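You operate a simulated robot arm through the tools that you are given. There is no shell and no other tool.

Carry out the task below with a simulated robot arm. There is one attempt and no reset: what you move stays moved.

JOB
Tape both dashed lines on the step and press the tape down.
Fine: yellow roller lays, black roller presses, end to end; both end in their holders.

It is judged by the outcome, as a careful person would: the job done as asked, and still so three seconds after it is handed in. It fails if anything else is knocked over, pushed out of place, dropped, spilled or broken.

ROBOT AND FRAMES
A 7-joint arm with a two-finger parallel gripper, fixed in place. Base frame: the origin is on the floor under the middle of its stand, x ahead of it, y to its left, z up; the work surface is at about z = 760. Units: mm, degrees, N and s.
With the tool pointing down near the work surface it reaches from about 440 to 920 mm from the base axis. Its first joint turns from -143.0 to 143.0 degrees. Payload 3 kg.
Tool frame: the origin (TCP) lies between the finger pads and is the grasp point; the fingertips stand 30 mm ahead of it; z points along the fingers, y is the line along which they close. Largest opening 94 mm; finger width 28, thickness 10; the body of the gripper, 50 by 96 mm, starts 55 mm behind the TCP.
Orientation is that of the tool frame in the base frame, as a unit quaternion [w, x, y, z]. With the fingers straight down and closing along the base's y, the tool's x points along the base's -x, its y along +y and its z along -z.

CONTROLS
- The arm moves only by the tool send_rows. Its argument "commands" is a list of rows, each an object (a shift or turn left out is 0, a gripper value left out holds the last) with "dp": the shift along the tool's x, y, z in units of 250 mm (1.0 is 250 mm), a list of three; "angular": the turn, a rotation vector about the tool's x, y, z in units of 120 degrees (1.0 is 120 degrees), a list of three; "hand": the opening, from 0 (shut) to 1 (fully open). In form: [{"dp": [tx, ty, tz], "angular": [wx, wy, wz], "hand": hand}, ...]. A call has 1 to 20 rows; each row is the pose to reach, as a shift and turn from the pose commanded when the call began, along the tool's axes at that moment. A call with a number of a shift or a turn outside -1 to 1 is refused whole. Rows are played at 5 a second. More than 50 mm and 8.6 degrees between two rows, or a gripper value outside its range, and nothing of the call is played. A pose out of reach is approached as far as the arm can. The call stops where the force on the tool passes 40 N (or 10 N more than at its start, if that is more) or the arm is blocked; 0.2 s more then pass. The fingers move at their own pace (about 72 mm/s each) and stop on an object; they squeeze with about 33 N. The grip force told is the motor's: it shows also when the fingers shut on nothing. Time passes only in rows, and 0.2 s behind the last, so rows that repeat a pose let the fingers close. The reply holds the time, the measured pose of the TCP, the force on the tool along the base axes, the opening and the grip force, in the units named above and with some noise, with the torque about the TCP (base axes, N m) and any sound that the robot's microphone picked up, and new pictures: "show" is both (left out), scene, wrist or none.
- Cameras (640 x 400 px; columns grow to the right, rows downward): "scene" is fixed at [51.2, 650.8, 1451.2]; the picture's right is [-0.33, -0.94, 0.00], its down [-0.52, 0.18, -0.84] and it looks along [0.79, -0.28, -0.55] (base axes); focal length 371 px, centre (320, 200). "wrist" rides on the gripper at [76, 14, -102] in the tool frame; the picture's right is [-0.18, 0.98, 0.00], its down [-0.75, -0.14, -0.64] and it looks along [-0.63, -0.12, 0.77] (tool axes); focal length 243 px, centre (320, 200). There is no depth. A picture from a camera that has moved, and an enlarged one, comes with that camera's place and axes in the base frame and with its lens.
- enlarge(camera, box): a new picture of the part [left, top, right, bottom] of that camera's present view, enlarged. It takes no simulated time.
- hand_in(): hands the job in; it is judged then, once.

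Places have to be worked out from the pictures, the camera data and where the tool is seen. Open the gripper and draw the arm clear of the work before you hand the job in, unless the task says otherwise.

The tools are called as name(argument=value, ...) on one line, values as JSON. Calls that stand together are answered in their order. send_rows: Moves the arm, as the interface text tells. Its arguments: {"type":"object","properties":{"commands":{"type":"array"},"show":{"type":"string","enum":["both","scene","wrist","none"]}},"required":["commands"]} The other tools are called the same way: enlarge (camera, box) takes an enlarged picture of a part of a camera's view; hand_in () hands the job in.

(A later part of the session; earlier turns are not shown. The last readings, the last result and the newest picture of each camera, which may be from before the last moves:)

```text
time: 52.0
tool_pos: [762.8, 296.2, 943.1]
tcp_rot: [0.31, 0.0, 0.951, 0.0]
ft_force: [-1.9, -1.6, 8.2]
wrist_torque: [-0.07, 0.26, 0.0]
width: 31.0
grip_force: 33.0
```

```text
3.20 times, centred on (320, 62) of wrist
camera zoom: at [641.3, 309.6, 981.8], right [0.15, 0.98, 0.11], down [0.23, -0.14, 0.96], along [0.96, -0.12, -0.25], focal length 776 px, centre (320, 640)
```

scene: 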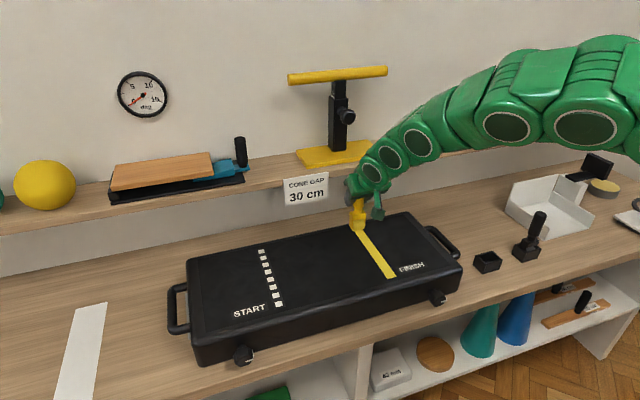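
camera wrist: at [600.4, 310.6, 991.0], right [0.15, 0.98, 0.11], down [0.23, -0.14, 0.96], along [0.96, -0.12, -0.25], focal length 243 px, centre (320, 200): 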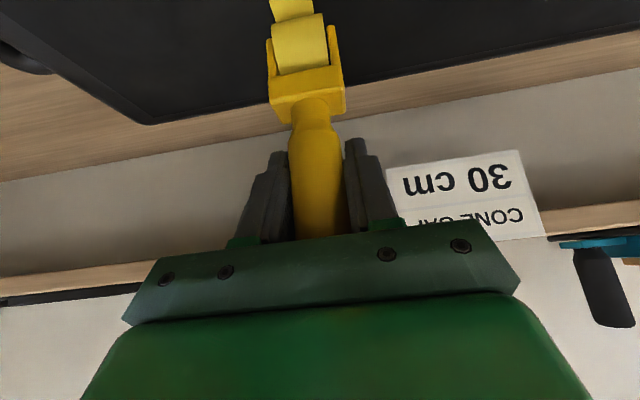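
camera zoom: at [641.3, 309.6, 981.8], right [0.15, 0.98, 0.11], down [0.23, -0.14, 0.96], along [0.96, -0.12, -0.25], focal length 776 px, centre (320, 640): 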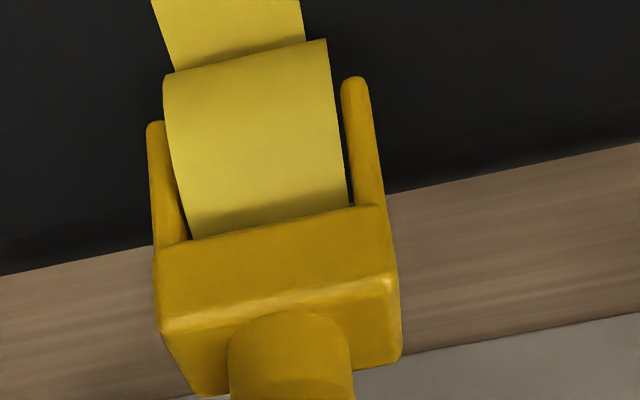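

Contact is now around x≈764. I'll roll 5 mm further to clear the end, then lift and inspect.

send_rows(commands=[{"dp": [-0.0081, 0, 0.0059]}, {"dp": [-0.0162, 0, 0.0118]}, {"dp": [-0.0162, 0, 0.0118]}], show="none")

send_rows(commands=[{"dp": [-0.0118, 0, -0.0162]}, {"dp": [-0.047, 0, -0.0647]}, {"dp": [0.0, 0, -0.13]}, {"dp": [0.15, 0, -0.2]}, {"dp": [0.3, 0, -0.28]}, {"dp": [0.3, 0, -0.28]}], show="both")

enlarge(camera="scene", box=[310, 195, 430, 285])

enlarge(camera="wrist", box=[220, 0, 420, 125])

```text
time: 52.8
tool_pos: [767.0, 296.6, 944.1]
tcp_rot: [0.309, -0.001, 0.951, 0.001]
ft_force: [-2.2, -0.7, 3.2]
wrist_torque: [-0.03, 0.09, 0.03]
width: 31.5
grip_force: 33.0
```

```text
time: 54.2
tool_pos: [666.3, 296.1, 958.1]
tcp_rot: [0.309, 0.0, 0.951, -0.001]
ft_force: [0.7, 0.5, -0.8]
wrist_torque: [0.0, -0.03, -0.03]
width: 31.3
grip_force: 33.0
camera wrist: at [544.8, 309.0, 995.0], right [0.15, 0.98, 0.11], down [0.23, -0.14, 0.96], along [0.96, -0.12, -0.25], focal length 243 px, centre (320, 200)
```

scene: 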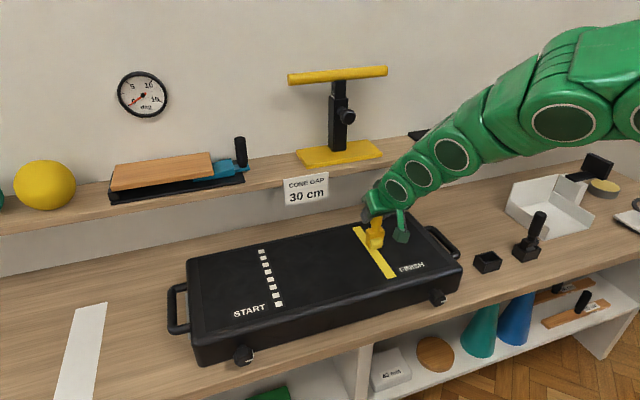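
wrist: 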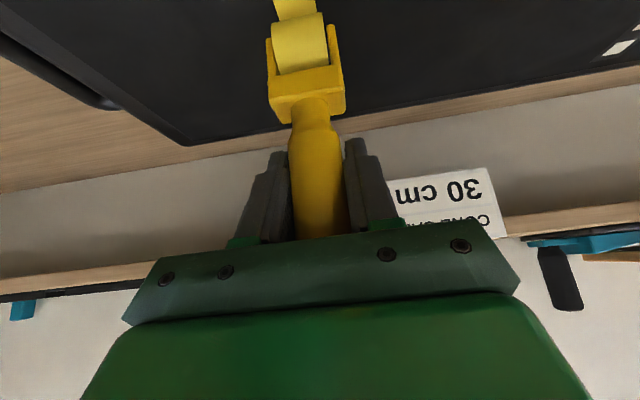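

```text
4.44 times, centred on (370, 240) of scene
camera zoom: at [51.2, 650.8, 1451.2], right [-0.33, -0.94, 0.0], down [-0.52, 0.18, -0.84], along [0.79, -0.28, -0.55], focal length 1648 px, centre (98, 22)
```

zoom: 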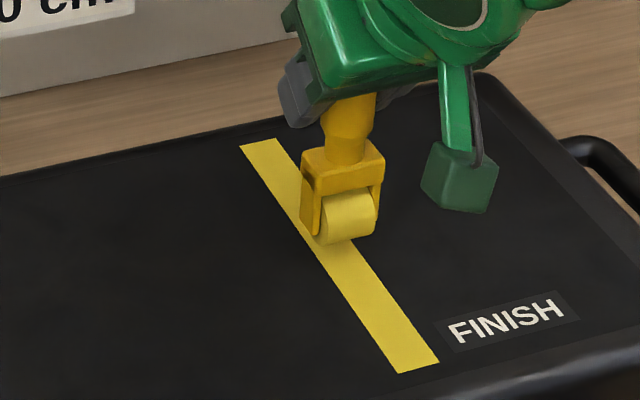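

```text
3.20 times, centred on (320, 62) of wrist
camera zoom: at [544.8, 309.0, 995.0], right [0.15, 0.98, 0.11], down [0.23, -0.14, 0.96], along [0.96, -0.12, -0.25], focal length 776 px, centre (320, 640)
```

zoom: 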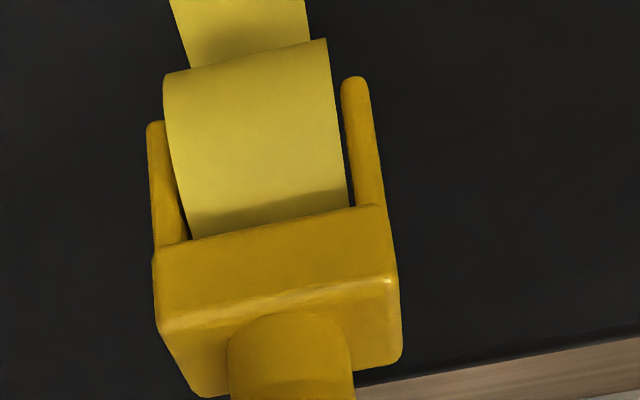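

The FINISH line is fully taped end to end. Next I'll carry the roller over to the near end of the START line.

send_rows(commands=[{"dp": [-0.0353, 0.04, -0.08]}, {"dp": [-0.03, 0.16, -0.15]}, {"dp": [0.02, 0.3, -0.19]}, {"dp": [0.05, 0.42, -0.21]}, {"dp": [0.0795, 0.52, -0.2308]}], show="none")

send_rows(commands=[{"dp": [0.047, 0.13, -0.0267]}, {"dp": [0.094, 0.26, -0.0534]}, {"dp": [0.141, 0.39, -0.0801]}, {"dp": [0.1879, 0.5196, -0.1068]}, {"dp": [0.1879, 0.5196, -0.1068]}, {"dp": [0.1879, 0.5196, -0.1068]}], show="both")

enlarge(camera="scene", box=[220, 235, 340, 325])

enlarge(camera="wrist", box=[220, 0, 420, 125])

```text
time: 55.4
tool_pos: [617.2, 426.7, 990.4]
tcp_rot: [0.309, 0.0, 0.951, 0.0]
ft_force: [0.2, 0.0, -1.1]
wrist_torque: [0.01, -0.01, 0.01]
width: 31.3
grip_force: 33.2
```

```text
time: 56.8
tool_pos: [563.7, 554.5, 985.7]
tcp_rot: [0.309, -0.001, 0.951, 0.0]
ft_force: [0.7, -0.8, -1.1]
wrist_torque: [-0.03, 0.01, 0.0]
width: 31.0
grip_force: 33.1
camera wrist: at [442.5, 568.6, 1023.3], right [0.15, 0.98, 0.11], down [0.23, -0.14, 0.96], along [0.96, -0.12, -0.25], focal length 243 px, centre (320, 200)
```

scene: 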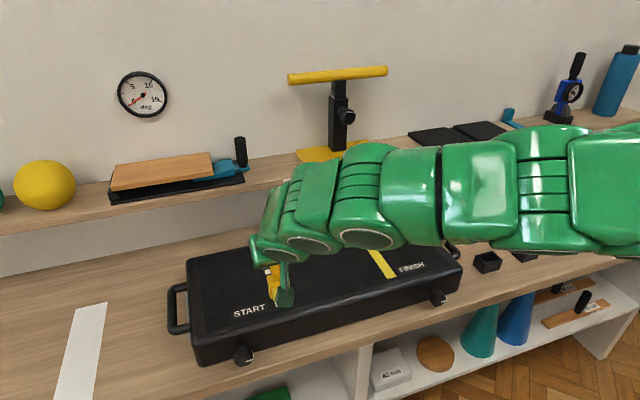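
wrist: 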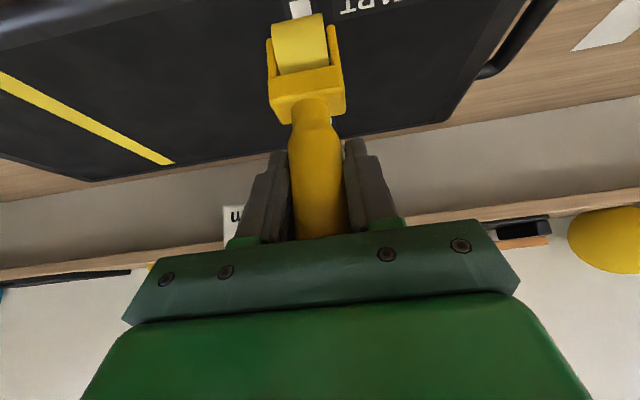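

```text
4.44 times, centred on (280, 280) of scene
camera zoom: at [51.2, 650.8, 1451.2], right [-0.33, -0.94, 0.0], down [-0.52, 0.18, -0.84], along [0.79, -0.28, -0.55], focal length 1648 px, centre (498, -156)
```

zoom: 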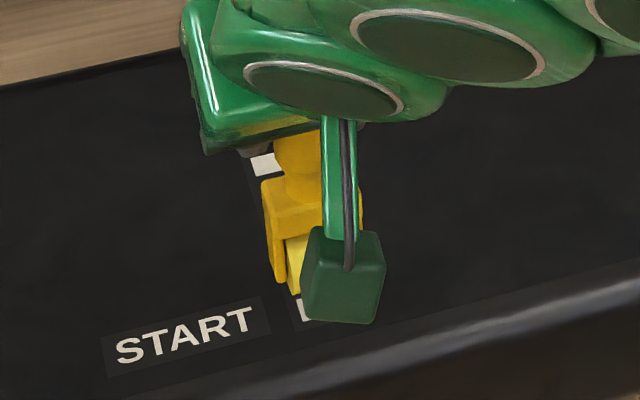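

```text
3.20 times, centred on (320, 62) of wrist
camera zoom: at [442.5, 568.6, 1023.3], right [0.15, 0.98, 0.11], down [0.23, -0.14, 0.96], along [0.96, -0.12, -0.25], focal length 776 px, centre (320, 640)
```

zoom: 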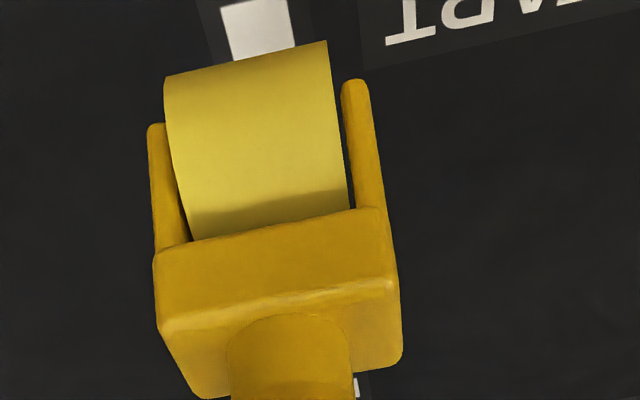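

The wheel (y≈553.9) and START line (y≈553.7) agree within half a millimetre, and contact will land about 9 mm before the first dash. Lowering.

send_rows(commands=[{"dp": [0.0282, 0, 0.0388]}, {"dp": [0.0564, 0, 0.0777]}, {"dp": [0.0823, 0, 0.1133]}, {"dp": [0.0917, 0, 0.1262]}, {"dp": [0.0917, 0, 0.1262]}], show="none")

send_rows(commands=[{"dp": [0.0024, 0, 0.0032]}, {"dp": [0.0024, 0, 0.0032]}], show="none")

```text
time: 58.0
tool_pos: [562.9, 557.1, 946.6]
tcp_rot: [0.309, 0.0, 0.951, 0.0]
ft_force: [-0.3, 0.1, -1.0]
wrist_torque: [0.03, -0.01, -0.03]
width: 31.0
grip_force: 32.9
```

```text
time: 58.6
tool_pos: [563.6, 556.5, 945.4]
tcp_rot: [0.309, 0.001, 0.951, 0.0]
ft_force: [-0.4, 0.3, -0.3]
wrist_torque: [-0.01, -0.01, 0.0]
width: 31.3
grip_force: 33.2
```

send_rows(commands=[{"dp": [0.0019, 0, 0.0026]}, {"dp": [0.0019, 0, 0.0026]}], show="none")

send_rows(commands=[{"dp": [0.0012, 0, 0.0016]}, {"dp": [0.0012, 0, 0.0016]}], show="none")

```text
time: 59.2
tool_pos: [561.5, 555.0, 944.3]
tcp_rot: [0.309, 0.0, 0.951, 0.0]
ft_force: [0.0, -0.1, -0.6]
wrist_torque: [-0.01, -0.04, 0.03]
width: 31.2
grip_force: 33.3
```

```text
time: 59.8
tool_pos: [561.9, 556.1, 945.2]
tcp_rot: [0.309, 0.0, 0.951, 0.0]
ft_force: [-0.6, -0.2, -1.5]
wrist_torque: [0.0, 0.01, -0.01]
width: 31.4
grip_force: 32.9
```

Commanded z≈943.9 with no contact yet; continuing in 0.4 mm steps.

send_rows(commands=[{"dp": [0.0009, 0, 0.0013]}, {"dp": [0.0009, 0, 0.0013]}], show="none")

send_rows(commands=[{"dp": [0.0009, 0, 0.0013]}, {"dp": [0.0009, 0, 0.0013]}], show="none")

```text
time: 60.4
tool_pos: [562.9, 556.7, 944.3]
tcp_rot: [0.309, 0.0, 0.951, 0.0]
ft_force: [0.2, 0.0, -0.5]
wrist_torque: [0.02, -0.02, 0.04]
width: 31.2
grip_force: 33.1
```

```text
time: 61.0
tool_pos: [562.5, 556.6, 944.9]
tcp_rot: [0.309, 0.0, 0.951, 0.0]
ft_force: [0.4, -0.4, 3.5]
wrist_torque: [0.06, 0.0, 0.0]
width: 31.1
grip_force: 32.9
```

Contact at about 5 N. Rolling outward along the START line.

send_rows(commands=[{"dp": [-0.0194, 0, 0.0141]}, {"dp": [-0.0388, 0, 0.0282]}, {"dp": [-0.0583, 0, 0.0423]}, {"dp": [-0.0777, 0, 0.0564]}, {"dp": [-0.0777, 0, 0.0564]}], show="wrist")

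enlarge(camera="wrist", box=[220, 0, 420, 125])

```text
time: 62.2
tool_pos: [586.2, 556.5, 945.0]
tcp_rot: [0.309, 0.001, 0.951, -0.001]
ft_force: [0.5, -2.2, 5.5]
wrist_torque: [-0.17, -0.04, -0.04]
width: 31.5
grip_force: 33.1
camera wrist: at [465.2, 569.3, 981.6], right [0.15, 0.98, 0.11], down [0.23, -0.14, 0.96], along [0.96, -0.12, -0.25], focal length 243 px, centre (320, 200)
```

wrist: 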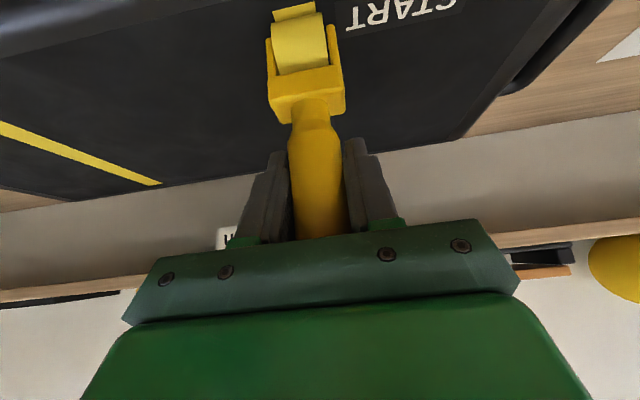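

```text
3.20 times, centred on (320, 62) of wrist
camera zoom: at [465.2, 569.3, 981.6], right [0.15, 0.98, 0.11], down [0.23, -0.14, 0.96], along [0.96, -0.12, -0.25], focal length 776 px, centre (320, 640)
```

zoom: 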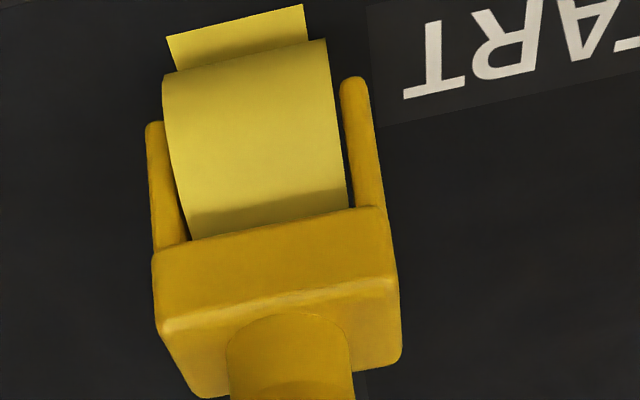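

Tape is laying cleanly from the start at about 6 N. Continuing in longer segments.

send_rows(commands=[{"dp": [-0.0194, 0, 0.0141]}, {"dp": [-0.0388, 0, 0.0282]}, {"dp": [-0.0583, 0, 0.0423]}, {"dp": [-0.0777, 0, 0.0564]}, {"dp": [-0.0971, 0, 0.0705]}, {"dp": [-0.0971, 0, 0.0705]}], show="none")

```text
time: 63.6
tool_pos: [617.0, 555.2, 942.0]
tcp_rot: [0.31, 0.0, 0.951, 0.0]
ft_force: [-0.9, 2.5, 10.4]
wrist_torque: [0.11, 0.05, -0.01]
width: 31.2
grip_force: 31.8
```

send_rows(commands=[{"dp": [-0.02, 0, 0.0133]}, {"dp": [-0.0394, 0, 0.0274]}, {"dp": [-0.0589, 0, 0.0415]}, {"dp": [-0.0783, 0, 0.0556]}, {"dp": [-0.0977, 0, 0.0697]}, {"dp": [-0.0977, 0, 0.0697]}], show="none")

```text
time: 65.0
tool_pos: [646.0, 556.8, 944.3]
tcp_rot: [0.309, 0.0, 0.951, 0.0]
ft_force: [-1.1, 0.8, 9.0]
wrist_torque: [0.09, 0.1, 0.01]
width: 31.1
grip_force: 33.8
```

Stable at 9 N with low torque. Continuing.

send_rows(commands=[{"dp": [-0.0197, 0, 0.0137]}, {"dp": [-0.0391, 0, 0.0278]}, {"dp": [-0.0586, 0, 0.0419]}, {"dp": [-0.078, 0, 0.056]}, {"dp": [-0.0974, 0, 0.0701]}, {"dp": [-0.0974, 0, 0.0701]}], show="wrist")

enlarge(camera="wrist", box=[220, 0, 420, 125])

```text
time: 66.4
tool_pos: [675.8, 554.8, 944.4]
tcp_rot: [0.308, -0.001, 0.951, 0.0]
ft_force: [-0.8, -0.7, 3.4]
wrist_torque: [-0.02, 0.02, -0.01]
width: 31.1
grip_force: 33.0
camera wrist: at [554.2, 568.6, 981.5], right [0.15, 0.98, 0.11], down [0.23, -0.14, 0.96], along [0.96, -0.12, -0.25], focal length 243 px, centre (320, 200)
```

wrist: 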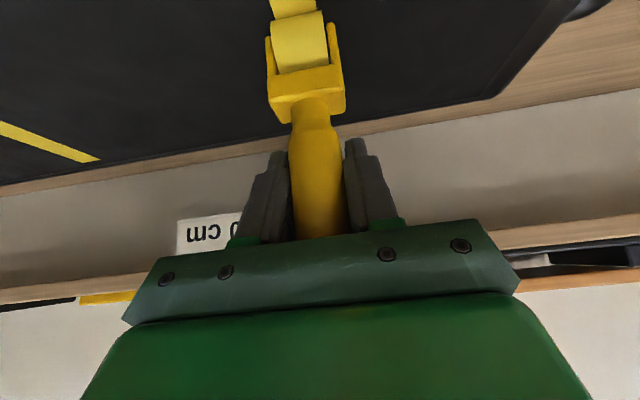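

```text
3.20 times, centred on (320, 62) of wrist
camera zoom: at [554.2, 568.6, 981.5], right [0.15, 0.98, 0.11], down [0.23, -0.14, 0.96], along [0.96, -0.12, -0.25], focal length 776 px, centre (320, 640)
```

zoom: 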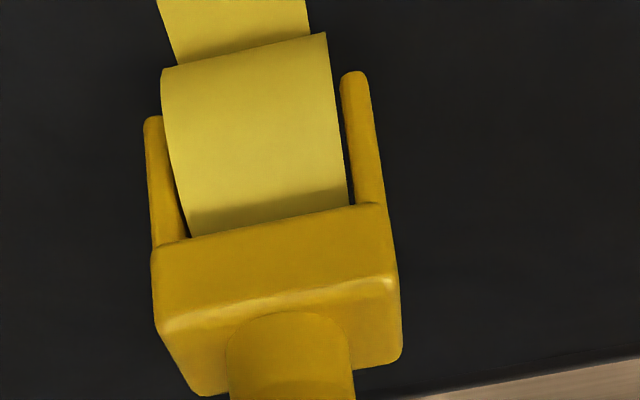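

Force eased to about 4.6 N, so I'll lower by 0.3 mm and continue.

send_rows(commands=[{"dp": [-0.0187, 0, 0.0151]}, {"dp": [-0.0381, 0, 0.0292]}, {"dp": [-0.0576, 0, 0.0433]}, {"dp": [-0.077, 0, 0.0574]}, {"dp": [-0.0964, 0, 0.0715]}, {"dp": [-0.0964, 0, 0.0715]}], show="none")

```text
time: 67.8
tool_pos: [706.1, 555.9, 943.5]
tcp_rot: [0.308, 0.0, 0.951, 0.0]
ft_force: [-1.4, -0.2, 7.7]
wrist_torque: [-0.09, 0.08, -0.01]
width: 31.3
grip_force: 32.8
```

send_rows(commands=[{"dp": [-0.0194, 0, 0.0141]}, {"dp": [-0.0388, 0, 0.0282]}, {"dp": [-0.0583, 0, 0.0423]}, {"dp": [-0.0777, 0, 0.0564]}, {"dp": [-0.0971, 0, 0.0705]}, {"dp": [-0.0971, 0, 0.0705]}], show="none")

```text
time: 69.2
tool_pos: [737.6, 556.4, 944.3]
tcp_rot: [0.309, 0.0, 0.951, 0.0]
ft_force: [-0.9, 0.5, 3.6]
wrist_torque: [0.07, 0.07, 0.0]
width: 31.4
grip_force: 33.0
```

About 5 N remains. This is the last stretch to past the final dash, lowered slightly.

send_rows(commands=[{"dp": [-0.0189, 0, 0.0147]}, {"dp": [-0.0383, 0, 0.0288]}, {"dp": [-0.0577, 0, 0.0429]}, {"dp": [-0.0771, 0, 0.057]}, {"dp": [-0.0965, 0, 0.0711]}, {"dp": [-0.1062, 0, 0.0782]}, {"dp": [-0.1062, 0, 0.0782]}], show="both")

enlarge(camera="wrist", box=[220, 0, 420, 125])

```text
time: 70.8
tool_pos: [769.8, 556.6, 945.2]
tcp_rot: [0.309, 0.0, 0.951, 0.0]
ft_force: [-2.9, -0.4, 9.8]
wrist_torque: [-0.01, 0.23, -0.01]
width: 31.3
grip_force: 32.8
camera wrist: at [647.9, 569.6, 981.4], right [0.15, 0.98, 0.11], down [0.23, -0.14, 0.96], along [0.96, -0.12, -0.25], focal length 243 px, centre (320, 200)
```

scene: 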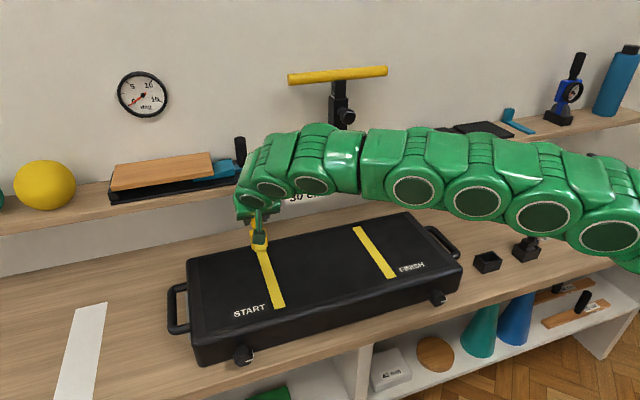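
wrist: 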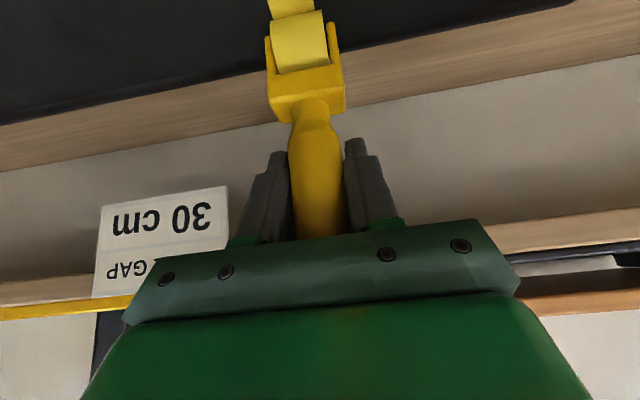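

```text
3.20 times, centred on (320, 62) of wrist
camera zoom: at [647.9, 569.6, 981.4], right [0.15, 0.98, 0.11], down [0.23, -0.14, 0.96], along [0.96, -0.12, -0.25], focal length 776 px, centre (320, 640)
```

zoom: 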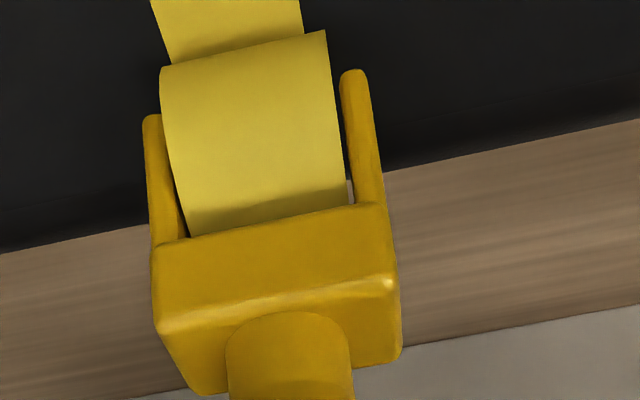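

The roller has passed the end of the START line. I'll lift off and back away to inspect the tape.

send_rows(commands=[{"dp": [-0.0118, 0, -0.0162]}, {"dp": [0.0, 0, -0.08]}, {"dp": [0.06, 0, -0.16]}, {"dp": [0.1236, -0.1, -0.2381]}, {"dp": [0.17, -0.22, -0.3]}, {"dp": [0.22, -0.36, -0.37]}, {"dp": [0.27, -0.5, -0.44]}, {"dp": [0.32, -0.64, -0.5]}, {"dp": [0.32, -0.64, -0.5]}], show="both")

enlarge(camera="scene", box=[180, 200, 480, 387])

```text
time: 72.8
tool_pos: [630.2, 397.1, 997.5]
tcp_rot: [0.309, -0.001, 0.951, 0.0]
ft_force: [0.0, 1.1, -1.0]
wrist_torque: [-0.01, -0.01, -0.02]
width: 31.3
grip_force: 33.1
camera wrist: at [508.5, 410.0, 1036.0], right [0.15, 0.98, 0.11], down [0.23, -0.14, 0.96], along [0.96, -0.12, -0.25], focal length 243 px, centre (320, 200)
```

scene: 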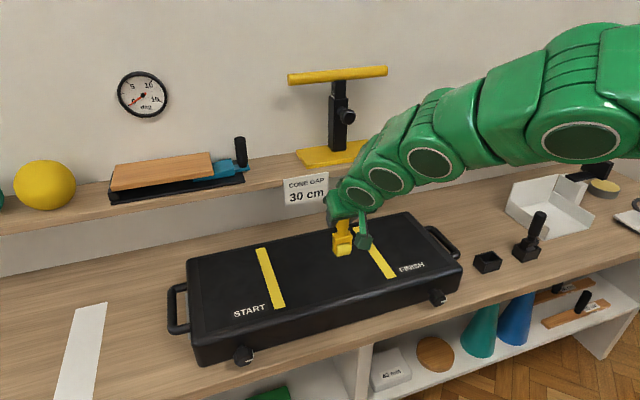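
wrist: 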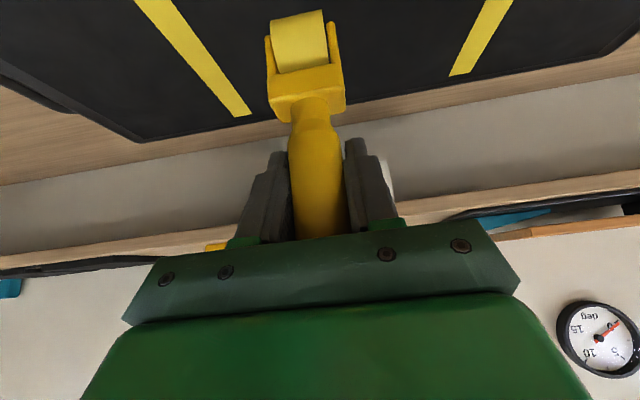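

```text
2.13 times, centred on (330, 294) of scene
camera zoom: at [51.2, 650.8, 1451.2], right [-0.33, -0.94, 0.0], down [-0.52, 0.18, -0.84], along [0.79, -0.28, -0.55], focal length 791 px, centre (299, 0)
```

zoom: 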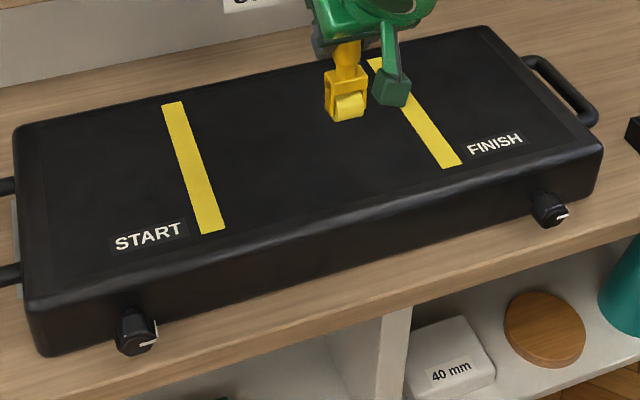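

Both lines are fully taped. Now I'll take the yellow roller back to its holder, pitching the gripper about 3.5° more so the roller hangs upright again.

send_rows(commands=[{"dp": [0.01, -0.17, -0.007]}, {"dp": [0.02, -0.34, -0.014]}, {"dp": [0.03, -0.52, -0.021]}, {"dp": [0.04, -0.69, -0.028]}, {"dp": [0.0485, -0.86, -0.0353], "angular": [0, -0.0292, 0]}, {"dp": [0.0485, -0.86, -0.0353], "angular": [0, -0.0292, 0]}], show="none")

send_rows(commands=[{"dp": [0.014, -0.16, -0.011]}, {"dp": [0.028, -0.32, -0.022]}, {"dp": [0.042, -0.48, -0.034]}, {"dp": [0.056, -0.63, -0.045]}, {"dp": [0.07, -0.762, -0.058]}, {"dp": [0.1518, -0.762, 0.0408]}, {"dp": [0.1518, -0.762, 0.0408]}, {"dp": [0.1518, -0.762, 0.0408]}], show="both")

enlarge(camera="scene", box=[445, 195, 565, 285])

enlarge(camera="wrist", box=[220, 0, 420, 125])

```text
time: 74.2
tool_pos: [614.1, 181.5, 999.3]
tcp_rot: [0.339, -0.001, 0.941, 0.001]
ft_force: [0.5, 0.4, -0.3]
wrist_torque: [0.01, 0.0, 0.0]
width: 31.5
grip_force: 33.0
```

```text
time: 76.0
tool_pos: [592.7, -10.2, 964.3]
tcp_rot: [0.338, 0.0, 0.941, 0.001]
ft_force: [0.0, -0.6, -1.7]
wrist_torque: [0.0, 0.0, 0.02]
width: 30.9
grip_force: 33.0
camera wrist: at [469.1, 3.2, 995.6], right [0.14, 0.98, 0.12], down [0.17, -0.14, 0.97], along [0.97, -0.12, -0.19], focal length 243 px, centre (320, 200)
```

scene: 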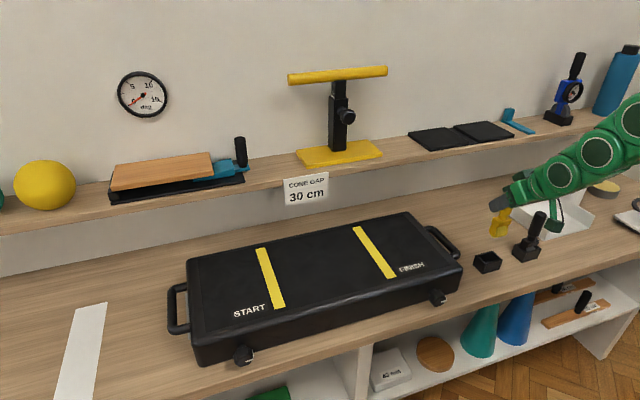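
wrist: 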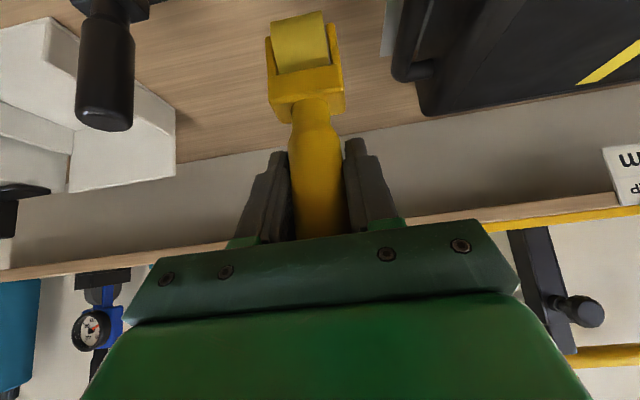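

```text
4.44 times, centred on (505, 240) of scene
camera zoom: at [51.2, 650.8, 1451.2], right [-0.33, -0.94, 0.0], down [-0.52, 0.18, -0.84], along [0.79, -0.28, -0.55], focal length 1648 px, centre (-502, 22)
```

zoom: 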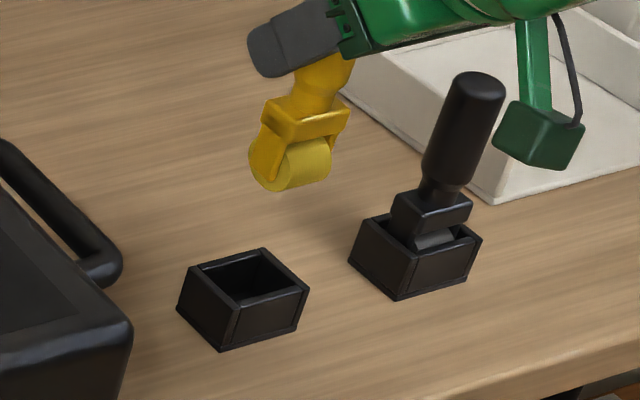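

```text
3.20 times, centred on (320, 62) of wrist
camera zoom: at [469.1, 3.2, 995.6], right [0.14, 0.98, 0.12], down [0.17, -0.14, 0.97], along [0.97, -0.12, -0.19], focal length 776 px, centre (320, 640)
```

zoom: 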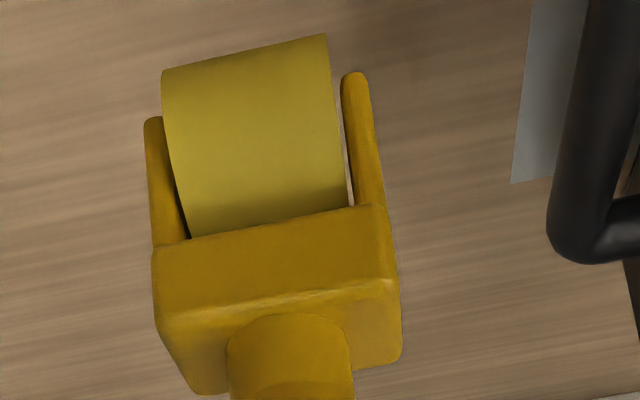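

enlarge(camera="scene", box=[440, 180, 600, 280])

enlarge(camera="wrist", box=[240, 20, 400, 120])

```text
4.00 times, centred on (520, 230) of scene
camera zoom: at [51.2, 650.8, 1451.2], right [-0.33, -0.94, 0.0], down [-0.52, 0.18, -0.84], along [0.79, -0.28, -0.55], focal length 1483 px, centre (-480, 80)
```

zoom: 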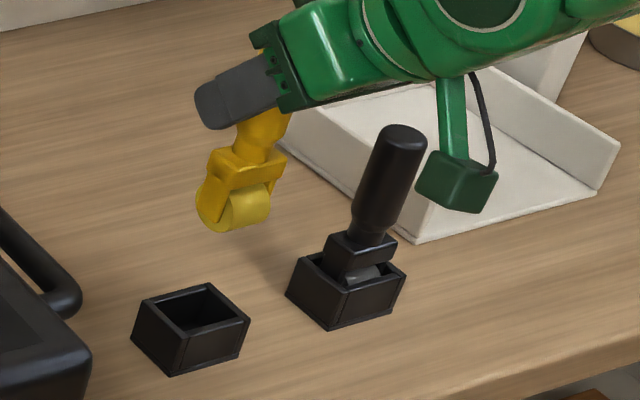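

```text
4.00 times, centred on (320, 70) of wrist
camera zoom: at [469.1, 3.2, 995.6], right [0.14, 0.98, 0.12], down [0.17, -0.14, 0.97], along [0.97, -0.12, -0.19], focal length 970 px, centre (320, 720)
```

zoom: 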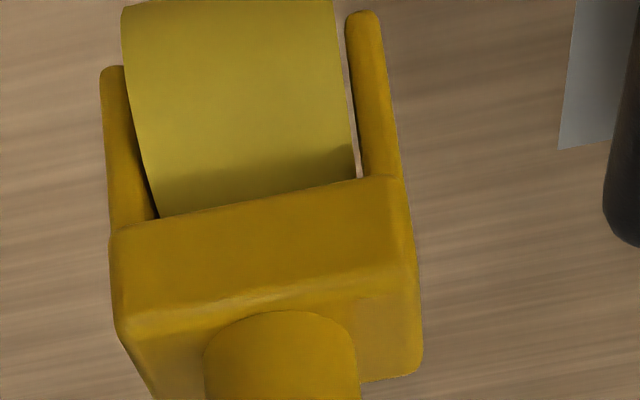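

The roller looks upright and centred (wheel y≈-10.9, pitch about 0°). I'll lower it to just above the holder rim and check alignment again.

send_rows(commands=[{"dp": [0.051, 0, 0.0617]}, {"dp": [0.1019, 0, 0.1234]}, {"dp": [0.1452, 0, 0.1758]}, {"dp": [0.1656, 0, 0.2005]}, {"dp": [0.1656, 0, 0.2005]}], show="both")

enlarge(camera="scene", box=[460, 220, 540, 280])

enlarge(camera="wrist", box=[220, 0, 420, 125])

```text
time: 77.2
tool_pos: [605.0, -8.9, 904.5]
tcp_rot: [0.337, 0.0, 0.941, -0.001]
ft_force: [-1.0, -0.5, -1.1]
wrist_torque: [-0.03, 0.0, 0.0]
width: 31.1
grip_force: 33.0
out of reach, approached as far as the arm can: row 2, 3, 4, 5
camera wrist: at [480.4, 3.7, 935.6], right [0.14, 0.98, 0.12], down [0.18, -0.14, 0.97], along [0.97, -0.12, -0.19], focal length 243 px, centre (320, 200)
```

scene: 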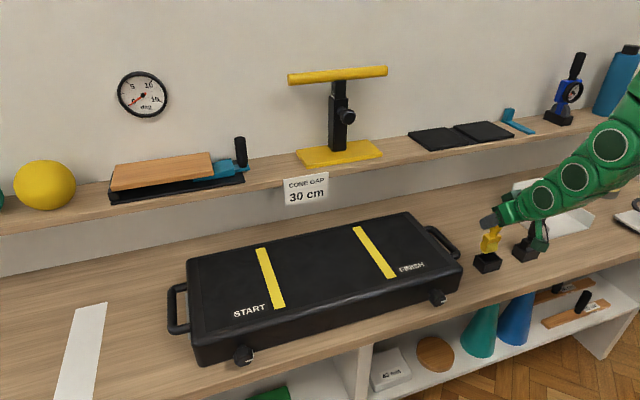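
wrist: 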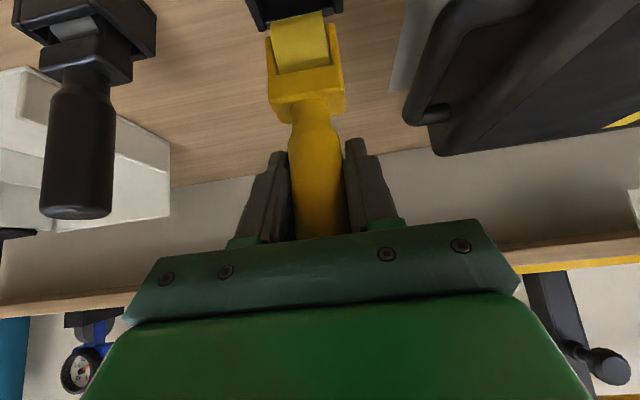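

```text
6.67 times, centred on (500, 250) of scene
camera zoom: at [51.2, 650.8, 1451.2], right [-0.33, -0.94, 0.0], down [-0.52, 0.18, -0.84], along [0.79, -0.28, -0.55], focal length 2472 px, centre (-880, -133)
```

zoom: 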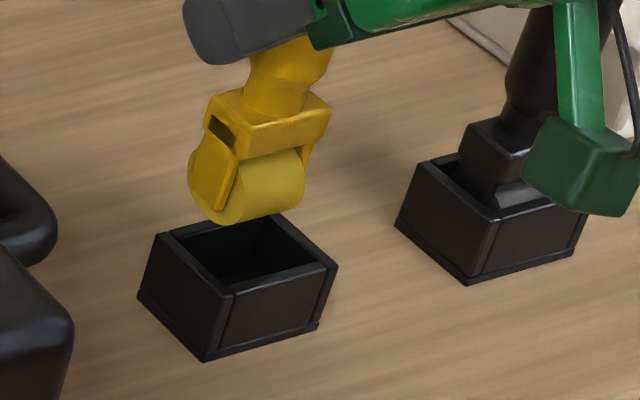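

```text
3.20 times, centred on (320, 62) of wrist
camera zoom: at [480.4, 3.7, 935.6], right [0.14, 0.98, 0.12], down [0.18, -0.14, 0.97], along [0.97, -0.12, -0.19], focal length 776 px, centre (320, 640)
```

zoom: 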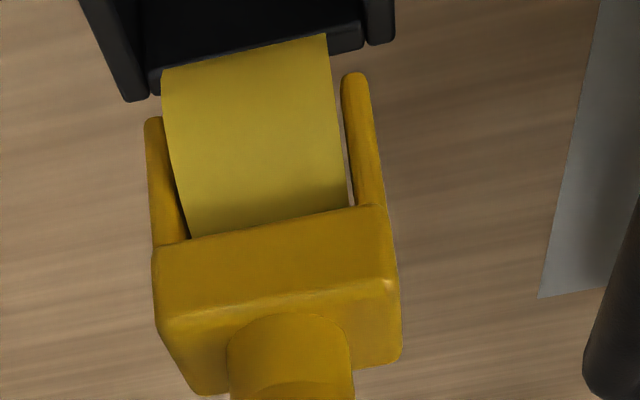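

At this pitch (39.6°) the arm can't reach down to the holder because the wrist comes too close to the base. I need the roller back near its original angle in the grip. I'll do that by pulling it gently over the existing FINISH tape with the wheel leaning outward, so drag pivots it back. First, up and over to the FINISH line.

send_rows(commands=[{"dp": [-0.08, 0, -0.097]}, {"dp": [-0.16, 0, -0.194]}, {"dp": [-0.242, 0, -0.293]}, {"dp": [-0.29, 0.16, -0.255]}, {"dp": [-0.335, 0.32, -0.215]}, {"dp": [-0.38, 0.47, -0.18]}, {"dp": [-0.427, 0.6, -0.14]}, {"dp": [-0.427, 0.6, -0.14]}], show="none")

```text
time: 79.0
tool_pos: [664.7, 141.1, 998.3]
tcp_rot: [0.338, 0.0, 0.941, 0.0]
ft_force: [0.2, -0.3, -1.5]
wrist_torque: [-0.02, 0.02, -0.01]
width: 31.2
grip_force: 33.2
```

send_rows(commands=[{"dp": [-0.048, 0.156, 0.0397]}, {"dp": [-0.096, 0.312, 0.0794]}, {"dp": [-0.144, 0.468, 0.119]}, {"dp": [-0.192, 0.6224, 0.1587], "angular": [0, -0.0435, 0]}, {"dp": [-0.192, 0.6224, 0.1587], "angular": [0, -0.0869, 0]}, {"dp": [-0.0953, 0.6224, 0.2759], "angular": [0, -0.0869, 0]}, {"dp": [-0.0953, 0.6224, 0.2759], "angular": [0, -0.0869, 0]}, {"dp": [-0.0953, 0.6224, 0.2759], "angular": [0, -0.0869, 0]}], show="both")

enlarge(camera="wrist", box=[220, 0, 420, 125])

enlarge(camera="scene", box=[310, 185, 430, 275])

```text
time: 80.8
tool_pos: [727.1, 295.2, 962.8]
tcp_rot: [0.421, 0.0, 0.907, 0.0]
ft_force: [-0.8, -0.3, -0.7]
wrist_torque: [0.0, 0.0, 0.04]
width: 31.3
grip_force: 33.0
camera wrist: at [600.5, 309.0, 970.3], right [0.12, 0.98, 0.14], down [-0.01, -0.14, 0.99], along [0.99, -0.12, -0.01], focal length 243 px, centre (320, 200)
```

scene: 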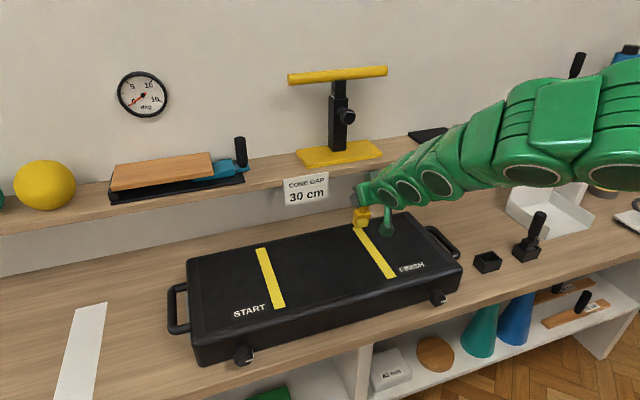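
wrist: 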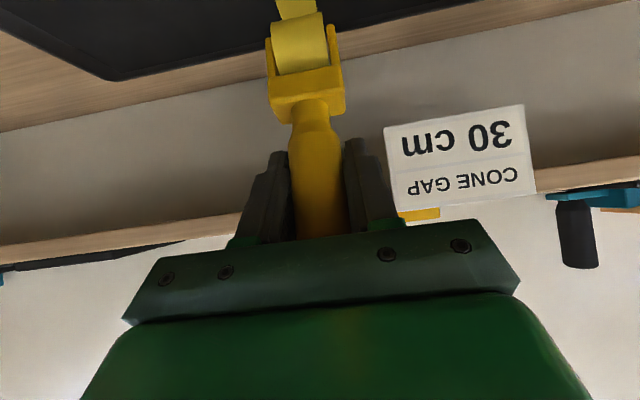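

```text
3.20 times, centred on (320, 62) of wrist
camera zoom: at [600.5, 309.0, 970.3], right [0.12, 0.98, 0.14], down [-0.01, -0.14, 0.99], along [0.99, -0.12, -0.01], focal length 776 px, centre (320, 640)
```

zoom: 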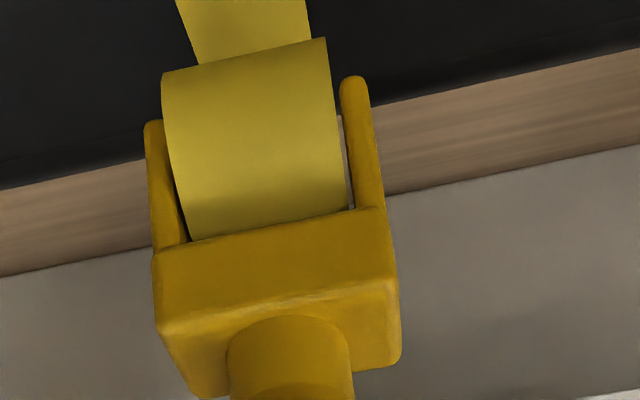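

```text
4.44 times, centred on (370, 230) of scene
camera zoom: at [51.2, 650.8, 1451.2], right [-0.33, -0.94, 0.0], down [-0.52, 0.18, -0.84], along [0.79, -0.28, -0.55], focal length 1648 px, centre (98, 67)
```

zoom: 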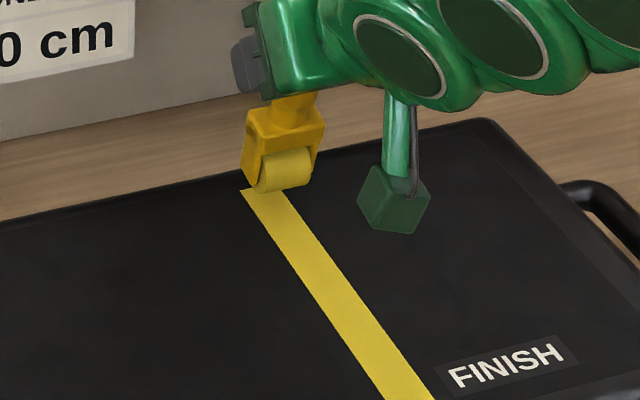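

send_rows(commands=[{"dp": [0.0306, 0, 0.0258]}, {"dp": [0.052, 0, 0.0439]}, {"dp": [0.052, 0, 0.0439]}], show="none")

send_rows(commands=[{"dp": [0.0031, 0, 0.0026]}, {"dp": [0.0031, 0, 0.0026]}], show="none")

send_rows(commands=[{"dp": [0.0031, 0, 0.0026]}, {"dp": [0.0031, 0, 0.0026]}], show="none")

```text
time: 81.6
tool_pos: [725.8, 296.0, 945.7]
tcp_rot: [0.422, 0.0, 0.907, 0.0]
ft_force: [0.3, 0.7, -1.5]
wrist_torque: [-0.01, 0.03, 0.02]
width: 31.0
grip_force: 33.4
```

```text
time: 82.2
tool_pos: [727.8, 295.7, 944.4]
tcp_rot: [0.423, 0.0, 0.906, 0.0]
ft_force: [-0.4, -0.5, 3.6]
wrist_torque: [-0.02, -0.03, -0.03]
width: 31.2
grip_force: 33.4
```

```text
time: 82.8
tool_pos: [727.9, 296.5, 943.6]
tcp_rot: [0.423, 0.0, 0.906, 0.001]
ft_force: [-0.5, -1.1, 18.9]
wrist_torque: [-0.02, -0.08, -0.02]
width: 31.3
grip_force: 33.4
```

N≈20 with the wheel leaning outward. Pulling in -x so the drag pivots it forward in the grip.

send_rows(commands=[{"dp": [0.0155, 0, -0.0183]}, {"dp": [0.031, 0, -0.0367]}, {"dp": [0.0465, 0, -0.055]}, {"dp": [0.0465, 0, -0.055]}], show="wrist")

enlarge(camera="wrist", box=[220, 0, 420, 125])

```text
time: 83.8
tool_pos: [709.4, 296.5, 943.3]
tcp_rot: [0.423, 0.0, 0.906, 0.0]
ft_force: [-1.4, 0.6, 12.4]
wrist_torque: [0.08, -0.08, 0.02]
width: 31.4
grip_force: 33.0
camera wrist: at [582.5, 309.9, 950.2], right [0.12, 0.98, 0.14], down [-0.01, -0.14, 0.99], along [0.99, -0.12, -0.01], focal length 243 px, centre (320, 200)
```

wrist: 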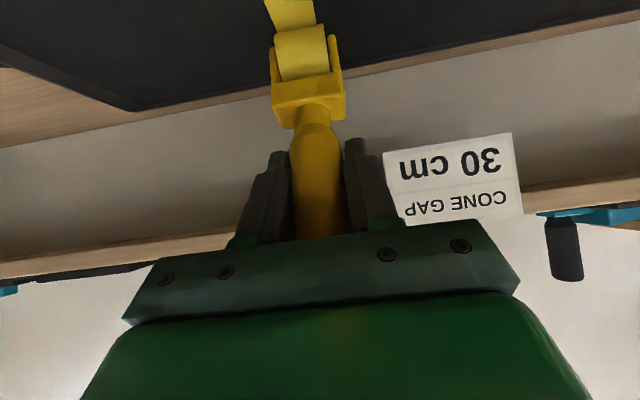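

```text
3.20 times, centred on (320, 62) of wrist
camera zoom: at [582.5, 309.9, 950.2], right [0.12, 0.98, 0.14], down [-0.01, -0.14, 0.99], along [0.99, -0.12, -0.01], focal length 776 px, centre (320, 640)
```

zoom: 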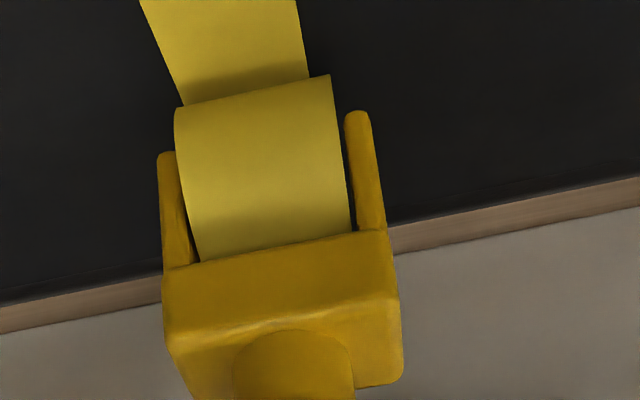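

That works: the slip is down from about 9.5° to about 4°. One more pull.

send_rows(commands=[{"dp": [0.0167, 0, -0.0173]}, {"dp": [0.0322, 0, -0.0357]}, {"dp": [0.0477, 0, -0.054]}, {"dp": [0.0477, 0, -0.054]}], show="wrist")

enlarge(camera="wrist", box=[220, 0, 420, 125])

```text
time: 84.8
tool_pos: [691.6, 295.8, 942.5]
tcp_rot: [0.421, 0.0, 0.907, 0.0]
ft_force: [-4.6, -2.0, 14.9]
wrist_torque: [-0.12, 0.07, -0.05]
width: 31.0
grip_force: 32.7
camera wrist: at [564.5, 309.5, 949.3], right [0.12, 0.98, 0.14], down [-0.01, -0.14, 0.99], along [0.99, -0.12, -0.01], focal length 243 px, centre (320, 200)
```

wrist: 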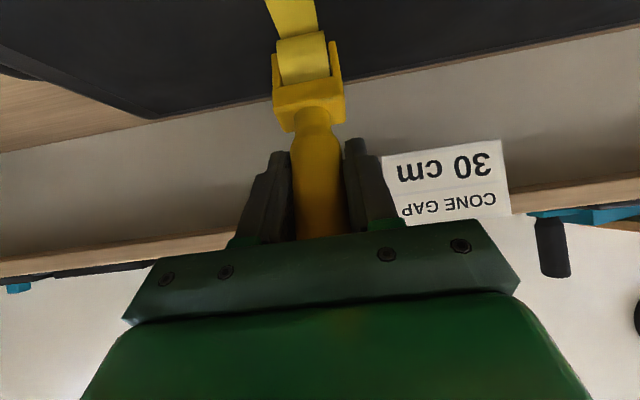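

```text
3.20 times, centred on (320, 62) of wrist
camera zoom: at [564.5, 309.5, 949.3], right [0.12, 0.98, 0.14], down [-0.01, -0.14, 0.99], along [0.99, -0.12, -0.01], focal length 776 px, centre (320, 640)
```

zoom: 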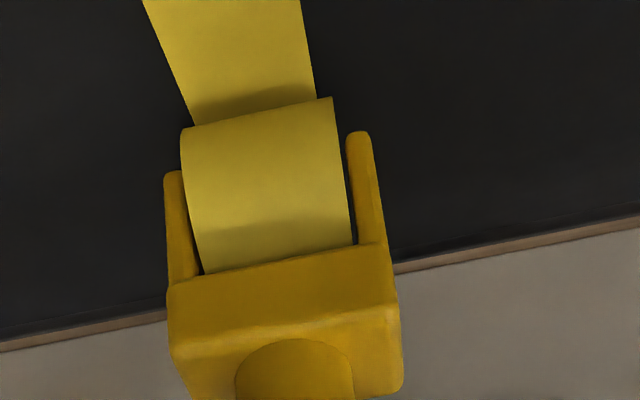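

Only about 1° of slip remains. I'll lift off, rotate the gripper back to about 31° so the roller is upright, and check.

send_rows(commands=[{"dp": [-0.0306, 0, -0.0258]}, {"dp": [-0.0917, 0, -0.0775]}, {"dp": [-0.1528, 0, -0.1291], "angular": [0, 0.05, 0]}, {"dp": [-0.1528, 0, -0.1291], "angular": [0, 0.1, 0]}, {"dp": [-0.1528, 0, -0.1291], "angular": [0, 0.154, 0]}, {"dp": [-0.1528, 0, -0.1291], "angular": [0, 0.154, 0]}], show="both")

enlarge(camera="wrist", box=[220, 0, 420, 125])

enlarge(camera="scene", box=[300, 180, 440, 285])

```text
time: 86.2
tool_pos: [691.4, 296.1, 992.7]
tcp_rot: [0.271, 0.0, 0.963, 0.0]
ft_force: [0.6, 0.1, -0.8]
wrist_torque: [-0.01, -0.03, -0.01]
width: 31.3
grip_force: 32.7
camera wrist: at [573.8, 309.3, 1039.9], right [0.16, 0.98, 0.1], down [0.31, -0.14, 0.94], along [0.94, -0.12, -0.33], focal length 243 px, centre (320, 200)
```

scene: 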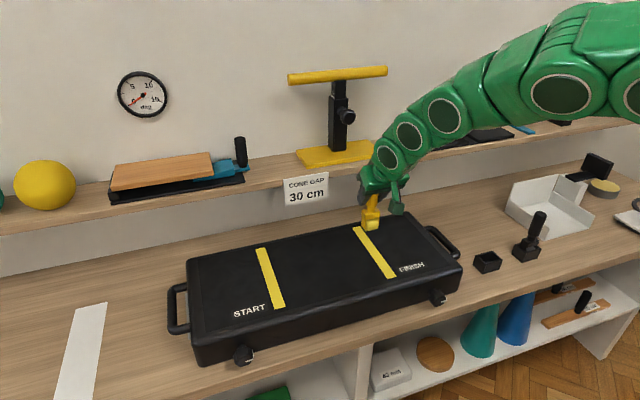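
wrist: 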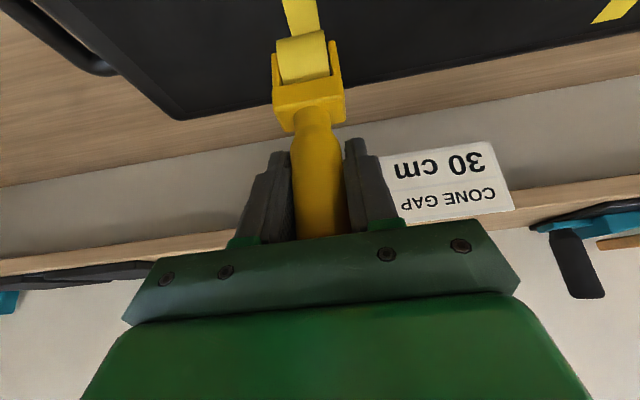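

```text
3.20 times, centred on (320, 62) of wrist
camera zoom: at [573.8, 309.3, 1039.9], right [0.16, 0.98, 0.1], down [0.31, -0.14, 0.94], along [0.94, -0.12, -0.33], focal length 776 px, centre (320, 640)
```

zoom: 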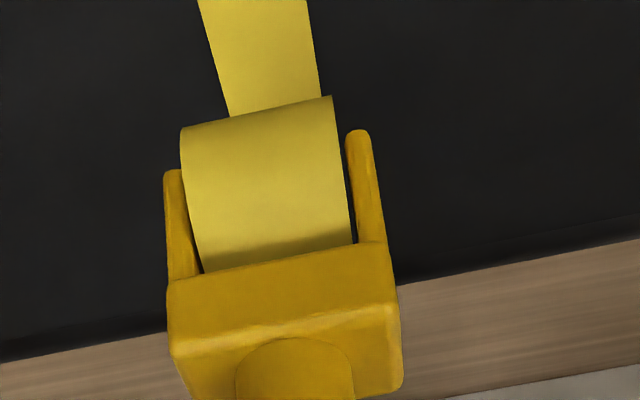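

```text
3.81 times, centred on (370, 232) of scene
camera zoom: at [51.2, 650.8, 1451.2], right [-0.33, -0.94, 0.0], down [-0.52, 0.18, -0.84], along [0.79, -0.28, -0.55], focal length 1413 px, centre (130, 76)
```

zoom: 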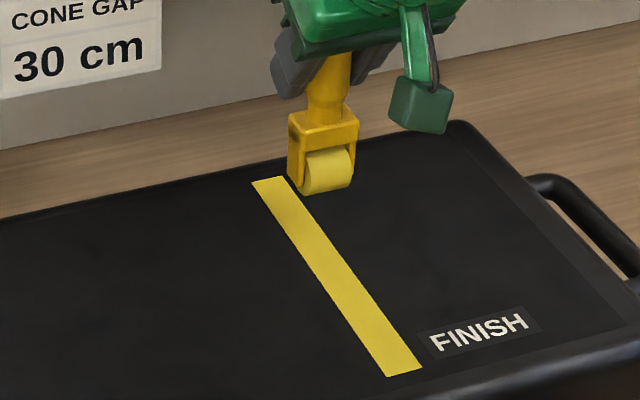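

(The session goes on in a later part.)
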